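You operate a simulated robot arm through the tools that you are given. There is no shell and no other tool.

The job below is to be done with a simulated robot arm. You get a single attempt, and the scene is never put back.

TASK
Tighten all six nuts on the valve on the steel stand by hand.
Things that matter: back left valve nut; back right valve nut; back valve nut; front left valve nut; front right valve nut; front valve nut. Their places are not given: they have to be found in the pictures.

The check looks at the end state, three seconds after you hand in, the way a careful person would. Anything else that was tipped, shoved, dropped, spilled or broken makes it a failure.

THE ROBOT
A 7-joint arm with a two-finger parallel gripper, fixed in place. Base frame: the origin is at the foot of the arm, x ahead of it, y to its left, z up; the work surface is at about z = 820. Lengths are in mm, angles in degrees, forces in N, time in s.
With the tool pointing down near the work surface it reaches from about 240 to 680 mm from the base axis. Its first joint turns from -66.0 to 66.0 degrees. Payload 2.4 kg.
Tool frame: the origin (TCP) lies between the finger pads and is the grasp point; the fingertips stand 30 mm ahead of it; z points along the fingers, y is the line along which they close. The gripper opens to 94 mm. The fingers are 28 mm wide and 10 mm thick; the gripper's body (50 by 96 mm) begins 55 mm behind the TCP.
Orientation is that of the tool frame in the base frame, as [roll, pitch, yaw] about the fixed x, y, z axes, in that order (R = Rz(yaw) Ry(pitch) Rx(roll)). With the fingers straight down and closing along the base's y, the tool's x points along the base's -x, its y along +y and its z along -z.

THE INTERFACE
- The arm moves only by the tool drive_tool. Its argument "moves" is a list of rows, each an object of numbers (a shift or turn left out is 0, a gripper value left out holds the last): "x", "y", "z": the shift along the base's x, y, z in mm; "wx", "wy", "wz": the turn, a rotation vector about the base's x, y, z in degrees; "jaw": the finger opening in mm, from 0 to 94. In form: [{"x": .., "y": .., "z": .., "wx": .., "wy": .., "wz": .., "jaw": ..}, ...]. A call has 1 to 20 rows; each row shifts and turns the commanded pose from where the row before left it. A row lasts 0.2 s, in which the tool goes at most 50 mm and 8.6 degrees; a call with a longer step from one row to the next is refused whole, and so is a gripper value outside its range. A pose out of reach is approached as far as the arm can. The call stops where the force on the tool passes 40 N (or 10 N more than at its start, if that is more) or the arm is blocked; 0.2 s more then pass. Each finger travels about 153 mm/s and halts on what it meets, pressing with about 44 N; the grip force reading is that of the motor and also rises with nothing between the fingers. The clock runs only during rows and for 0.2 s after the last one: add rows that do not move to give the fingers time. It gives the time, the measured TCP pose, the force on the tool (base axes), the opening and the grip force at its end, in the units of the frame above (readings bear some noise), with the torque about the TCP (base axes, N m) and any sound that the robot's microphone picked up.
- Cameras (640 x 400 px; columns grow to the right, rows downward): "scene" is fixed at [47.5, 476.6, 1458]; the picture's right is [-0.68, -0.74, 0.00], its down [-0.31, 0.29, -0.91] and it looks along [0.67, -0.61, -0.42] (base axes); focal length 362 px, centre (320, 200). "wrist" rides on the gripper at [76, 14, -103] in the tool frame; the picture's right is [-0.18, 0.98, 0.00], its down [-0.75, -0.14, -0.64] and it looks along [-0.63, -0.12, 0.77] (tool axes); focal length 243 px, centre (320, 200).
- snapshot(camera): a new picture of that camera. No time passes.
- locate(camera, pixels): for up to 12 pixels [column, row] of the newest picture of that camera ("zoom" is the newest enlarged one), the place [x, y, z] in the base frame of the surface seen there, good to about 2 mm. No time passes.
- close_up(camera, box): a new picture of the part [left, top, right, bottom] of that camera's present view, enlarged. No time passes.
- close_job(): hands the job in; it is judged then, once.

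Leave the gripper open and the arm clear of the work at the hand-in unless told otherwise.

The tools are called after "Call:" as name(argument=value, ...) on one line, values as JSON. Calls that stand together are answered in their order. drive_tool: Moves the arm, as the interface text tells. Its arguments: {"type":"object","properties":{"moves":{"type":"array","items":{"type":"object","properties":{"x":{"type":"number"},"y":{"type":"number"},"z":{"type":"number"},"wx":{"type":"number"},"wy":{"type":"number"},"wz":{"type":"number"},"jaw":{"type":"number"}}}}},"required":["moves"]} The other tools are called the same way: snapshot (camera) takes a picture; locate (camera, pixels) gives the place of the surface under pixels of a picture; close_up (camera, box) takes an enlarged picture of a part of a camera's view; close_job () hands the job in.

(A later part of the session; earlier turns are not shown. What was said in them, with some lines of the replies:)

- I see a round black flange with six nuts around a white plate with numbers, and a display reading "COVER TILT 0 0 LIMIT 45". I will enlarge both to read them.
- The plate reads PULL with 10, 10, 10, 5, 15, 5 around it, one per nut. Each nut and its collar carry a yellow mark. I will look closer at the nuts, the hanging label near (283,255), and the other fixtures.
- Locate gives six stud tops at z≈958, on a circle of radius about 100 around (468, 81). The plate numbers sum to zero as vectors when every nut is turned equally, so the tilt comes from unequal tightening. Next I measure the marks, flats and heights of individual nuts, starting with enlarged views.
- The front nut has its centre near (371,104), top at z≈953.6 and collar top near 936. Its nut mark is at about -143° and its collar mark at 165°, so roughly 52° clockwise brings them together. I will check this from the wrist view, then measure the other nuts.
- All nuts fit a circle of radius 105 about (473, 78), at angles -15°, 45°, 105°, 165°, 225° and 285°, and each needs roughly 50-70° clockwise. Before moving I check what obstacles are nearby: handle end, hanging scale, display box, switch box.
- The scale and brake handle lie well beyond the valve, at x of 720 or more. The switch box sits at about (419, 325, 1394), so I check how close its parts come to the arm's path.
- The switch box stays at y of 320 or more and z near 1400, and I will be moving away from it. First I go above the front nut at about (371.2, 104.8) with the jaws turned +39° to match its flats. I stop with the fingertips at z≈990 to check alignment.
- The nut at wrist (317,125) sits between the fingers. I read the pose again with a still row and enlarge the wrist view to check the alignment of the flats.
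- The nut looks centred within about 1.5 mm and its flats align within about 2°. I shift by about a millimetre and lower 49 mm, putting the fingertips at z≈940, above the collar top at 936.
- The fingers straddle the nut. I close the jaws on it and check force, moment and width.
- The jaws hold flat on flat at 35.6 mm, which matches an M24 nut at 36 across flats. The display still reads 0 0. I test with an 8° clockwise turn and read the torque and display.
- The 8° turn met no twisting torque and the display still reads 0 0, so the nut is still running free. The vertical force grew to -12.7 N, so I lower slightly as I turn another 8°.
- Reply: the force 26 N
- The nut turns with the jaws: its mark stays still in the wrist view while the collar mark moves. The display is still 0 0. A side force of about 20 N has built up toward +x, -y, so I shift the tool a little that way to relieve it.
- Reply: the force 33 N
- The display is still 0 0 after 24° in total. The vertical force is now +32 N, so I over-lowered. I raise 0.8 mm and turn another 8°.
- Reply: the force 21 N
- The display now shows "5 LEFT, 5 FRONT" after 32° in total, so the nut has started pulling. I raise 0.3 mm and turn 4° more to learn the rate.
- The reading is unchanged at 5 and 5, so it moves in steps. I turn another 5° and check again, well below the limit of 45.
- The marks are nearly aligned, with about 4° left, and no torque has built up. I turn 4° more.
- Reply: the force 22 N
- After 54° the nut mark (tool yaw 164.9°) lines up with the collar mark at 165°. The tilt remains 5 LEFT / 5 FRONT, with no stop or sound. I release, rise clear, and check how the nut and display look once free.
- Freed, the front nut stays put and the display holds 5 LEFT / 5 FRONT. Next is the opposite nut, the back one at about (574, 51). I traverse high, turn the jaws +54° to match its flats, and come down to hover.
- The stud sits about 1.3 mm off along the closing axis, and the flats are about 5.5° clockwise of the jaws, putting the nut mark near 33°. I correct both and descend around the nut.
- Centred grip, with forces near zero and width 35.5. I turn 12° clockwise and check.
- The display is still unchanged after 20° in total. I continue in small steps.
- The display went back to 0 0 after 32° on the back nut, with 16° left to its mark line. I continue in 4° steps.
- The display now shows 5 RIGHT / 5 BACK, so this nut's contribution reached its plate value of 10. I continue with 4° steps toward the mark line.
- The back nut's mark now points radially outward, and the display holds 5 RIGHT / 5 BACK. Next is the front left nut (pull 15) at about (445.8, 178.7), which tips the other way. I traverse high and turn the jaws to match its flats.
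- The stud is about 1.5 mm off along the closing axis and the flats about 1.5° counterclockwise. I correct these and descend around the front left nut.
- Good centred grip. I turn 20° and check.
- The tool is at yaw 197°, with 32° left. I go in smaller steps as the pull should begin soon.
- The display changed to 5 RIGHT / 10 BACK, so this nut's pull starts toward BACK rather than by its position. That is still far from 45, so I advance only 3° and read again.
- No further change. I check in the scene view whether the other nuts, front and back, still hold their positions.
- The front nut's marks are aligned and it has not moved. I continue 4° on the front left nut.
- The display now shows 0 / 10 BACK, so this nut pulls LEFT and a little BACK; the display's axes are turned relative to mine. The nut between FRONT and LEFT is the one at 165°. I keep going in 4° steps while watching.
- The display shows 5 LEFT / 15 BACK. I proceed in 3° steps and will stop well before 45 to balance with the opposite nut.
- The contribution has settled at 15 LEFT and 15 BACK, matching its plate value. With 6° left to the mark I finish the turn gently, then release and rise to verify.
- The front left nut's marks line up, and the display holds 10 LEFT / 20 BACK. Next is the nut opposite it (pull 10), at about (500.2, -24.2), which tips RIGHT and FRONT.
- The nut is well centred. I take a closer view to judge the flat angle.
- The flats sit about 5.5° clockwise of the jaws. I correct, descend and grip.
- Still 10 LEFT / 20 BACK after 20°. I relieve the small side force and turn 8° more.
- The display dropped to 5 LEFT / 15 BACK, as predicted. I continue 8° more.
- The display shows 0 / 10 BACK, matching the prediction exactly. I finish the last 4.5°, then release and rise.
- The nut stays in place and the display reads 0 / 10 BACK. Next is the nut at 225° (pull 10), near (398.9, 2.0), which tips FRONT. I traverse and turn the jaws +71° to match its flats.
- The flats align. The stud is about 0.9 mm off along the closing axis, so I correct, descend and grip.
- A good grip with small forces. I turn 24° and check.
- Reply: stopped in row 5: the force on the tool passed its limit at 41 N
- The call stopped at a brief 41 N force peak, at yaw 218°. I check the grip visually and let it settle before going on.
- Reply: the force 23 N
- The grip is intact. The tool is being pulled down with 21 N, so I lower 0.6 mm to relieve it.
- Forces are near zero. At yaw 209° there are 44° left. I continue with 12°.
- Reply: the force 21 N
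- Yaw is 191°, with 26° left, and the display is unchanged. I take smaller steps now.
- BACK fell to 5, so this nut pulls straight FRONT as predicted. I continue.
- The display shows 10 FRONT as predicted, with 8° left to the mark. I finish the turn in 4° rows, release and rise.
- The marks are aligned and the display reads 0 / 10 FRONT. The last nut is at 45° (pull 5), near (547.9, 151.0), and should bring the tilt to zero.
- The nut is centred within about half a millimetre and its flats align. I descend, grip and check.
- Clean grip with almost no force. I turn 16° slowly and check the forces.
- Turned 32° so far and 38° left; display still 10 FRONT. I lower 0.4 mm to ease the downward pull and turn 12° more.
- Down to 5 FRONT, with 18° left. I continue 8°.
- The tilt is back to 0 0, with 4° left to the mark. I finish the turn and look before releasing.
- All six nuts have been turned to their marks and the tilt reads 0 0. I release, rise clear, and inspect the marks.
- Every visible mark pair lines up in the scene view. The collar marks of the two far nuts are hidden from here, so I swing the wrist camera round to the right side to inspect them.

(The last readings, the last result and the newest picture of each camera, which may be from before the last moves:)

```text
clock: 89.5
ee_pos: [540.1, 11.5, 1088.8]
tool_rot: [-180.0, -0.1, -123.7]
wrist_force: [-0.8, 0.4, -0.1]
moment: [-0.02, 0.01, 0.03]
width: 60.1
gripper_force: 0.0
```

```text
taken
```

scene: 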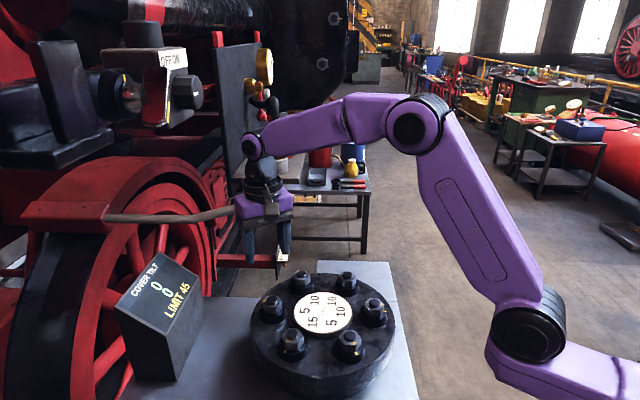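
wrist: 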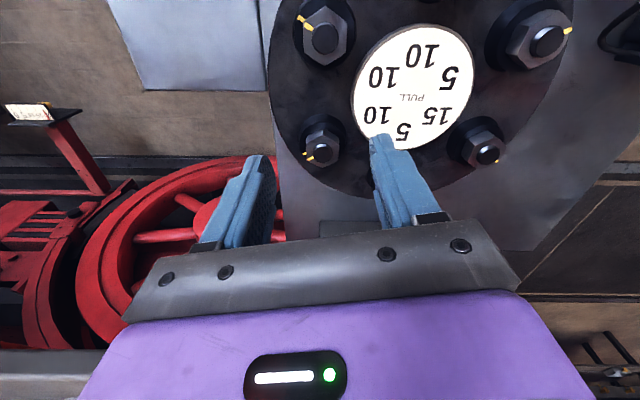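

Both far nuts are now visible: one at wrist (325,35), one at (322,148). I enlarge each, and the others as well.

Call:
close_up(camera="wrist", box=[285, 0, 365, 70])

Call:
close_up(camera="wrist", box=[295, 125, 355, 175])

Call:
close_up(camera="wrist", box=[445, 110, 525, 180])

Call:
close_up(camera="scene", box=[255, 285, 315, 335])

```text
5.71 times, centred on (325, 35) of wrist
```

zoom: 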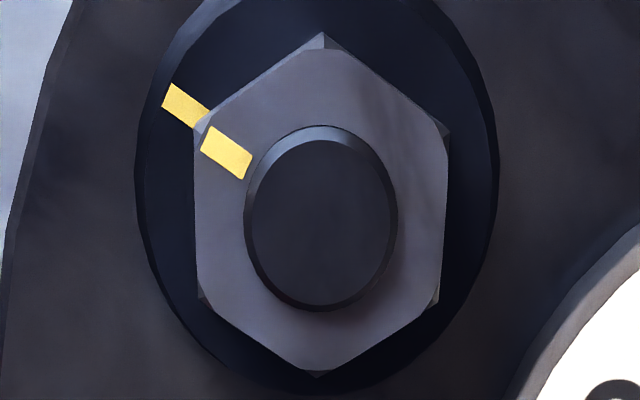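

```text
8.00 times, centred on (325, 150) of wrist
```

zoom: 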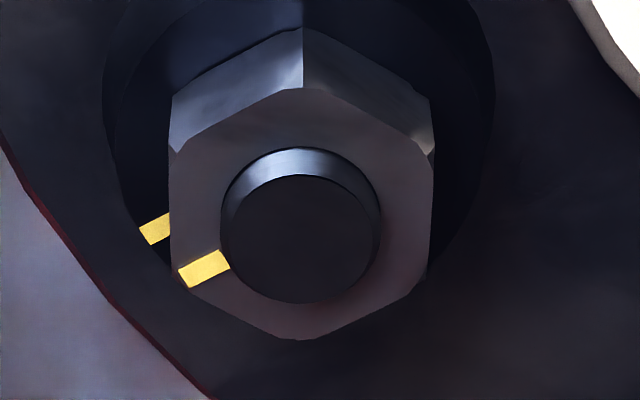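

```text
5.71 times, centred on (485, 145) of wrist
```

zoom: 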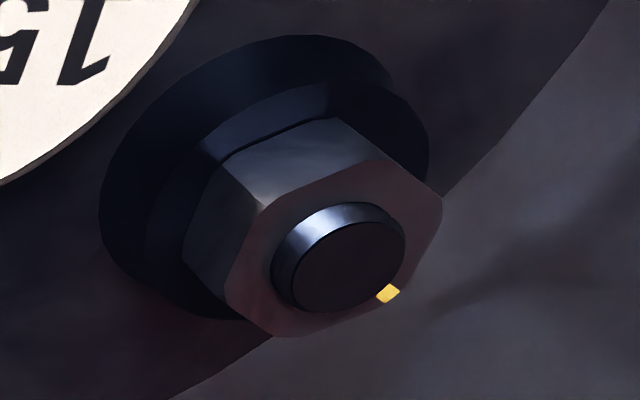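

```text
8.00 times, centred on (285, 310) of scene
```

zoom: 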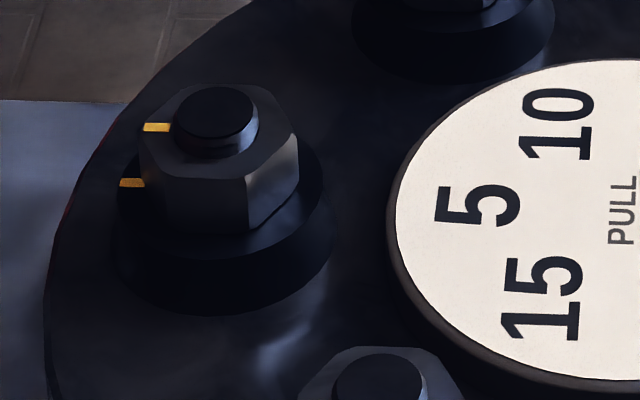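

All six pairs look aligned, and the nut at (322,148) may be within about 3°. I zoom further on it to be sure.

Call:
close_up(camera="wrist", box=[300, 140, 340, 165])

Call:
close_up(camera="wrist", box=[300, 20, 350, 52])

```text
16.00 times, centred on (320, 152) of wrist
```

zoom: 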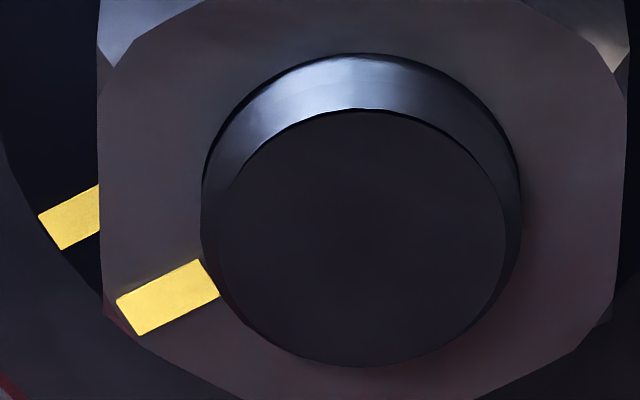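

```text
12.50 times, centred on (325, 36) of wrist
```

zoom: 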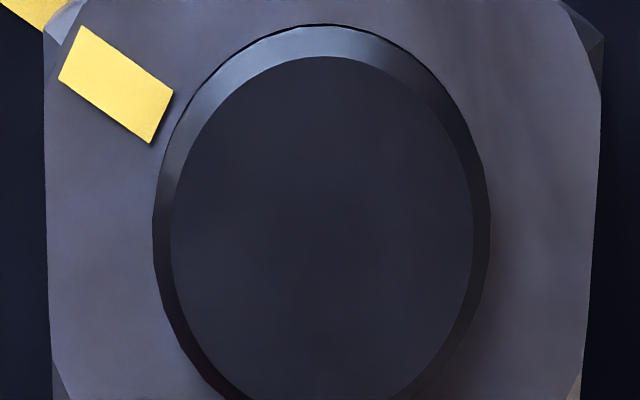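

The nut and collar marks run parallel to within about 1–2°, so all six are aligned and the tilt is 0 0. I lift the arm clear, open the jaws fully, and do a last check of the scene.

Call:
drive_tool(moves=[{"z": 30, "jaw": 75}, {"z": 40, "x": -10, "jaw": 94}, {"z": 40, "x": -20, "y": 5, "wz": -6, "jaw": 94}, {"z": 40, "x": -20, "y": 5, "wz": -6, "jaw": 94}, {"z": 30, "x": -20, "y": 5, "wz": -6, "jaw": 94}, {"x": -20, "y": 5, "wz": -6, "jaw": 94}, {"x": -20, "wz": -6, "jaw": 94}, {"jaw": 94}, {"jaw": 94}])

Call:
snapshot(camera="scene")

Call:
close_up(camera="scene", box=[110, 240, 230, 340])

Call:
close_up(camera="scene", box=[240, 255, 400, 355])

Call:
snapshot(camera="wrist")

```text
clock: 91.5
ee_pos: [428.5, 30.2, 1271.2]
tool_rot: [180.0, 0.0, -153.7]
wrist_force: [0.2, -0.1, -0.6]
moment: [0.0, 0.03, 0.0]
width: 93.8
gripper_force: 0.1
```

```text
taken
```

scene: 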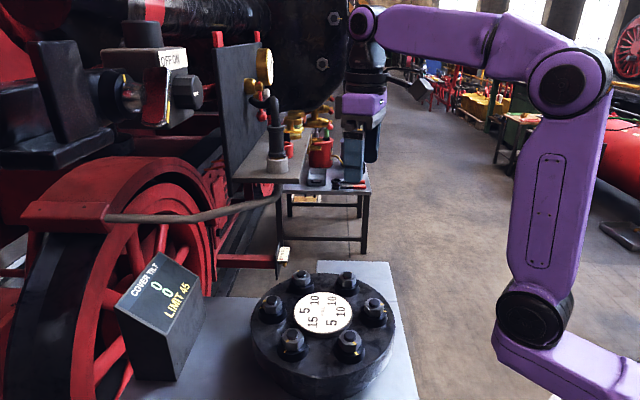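

```text
4.00 times, centred on (170, 290) of scene
```

zoom: 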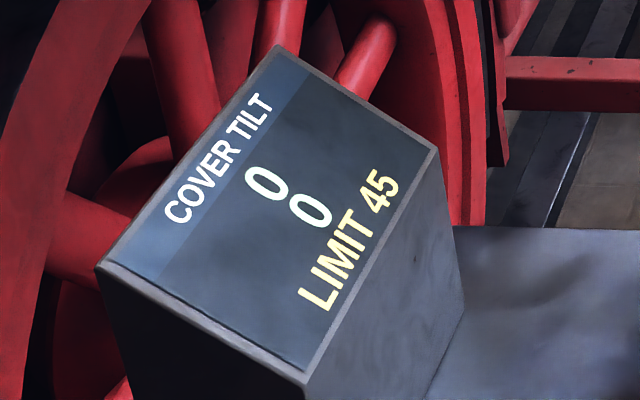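

```text
4.00 times, centred on (320, 305) of scene
```

zoom: 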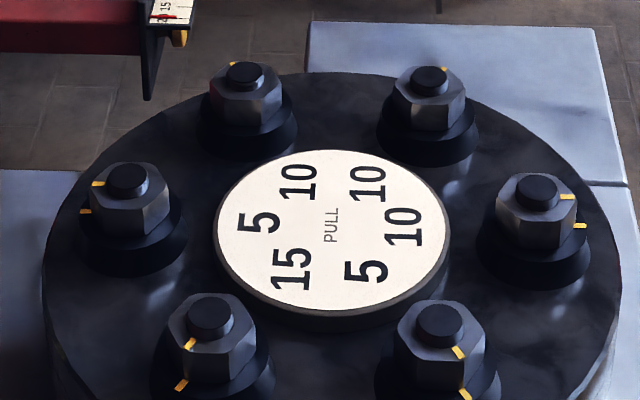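

```text
taken
```

wrist: 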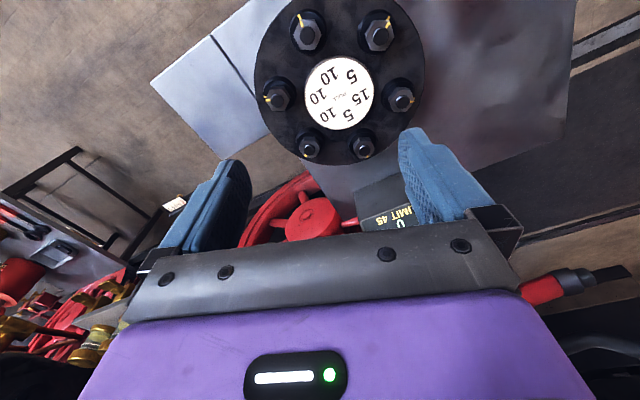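

The arm is clear, the gripper is open, the display reads 0 0, and all nut marks meet their collar marks with nothing else disturbed. I hand in the job.

Call:
close_job()

```text
The job is handed in.
```

All six valve nuts are turned clockwise until the yellow mark on each nut meets the mark on its collar, and the job is handed in. I took those marks as the sign of tight. I felt no clear rise in torque and heard no click at the marks.

- **Alignment:** I checked every nut in the camera views after releasing it. All the marks line up by eye, and the back nut, checked closest, is within about 3°.
- **Cover tilt:** the display never went above 20 against its limit of 45 in any reading I took, and it reads 0 0 at the end. I alternated sides to keep the cover balanced.
- **Force stop:** one turn, on the front right nut, was cut short by a brief 41 N force peak. The grip held, and I eased the tool and finished that nut normally.
- **End state:** the gripper is open, the arm is raised clear of the valve, and I saw nothing else moved or touched.
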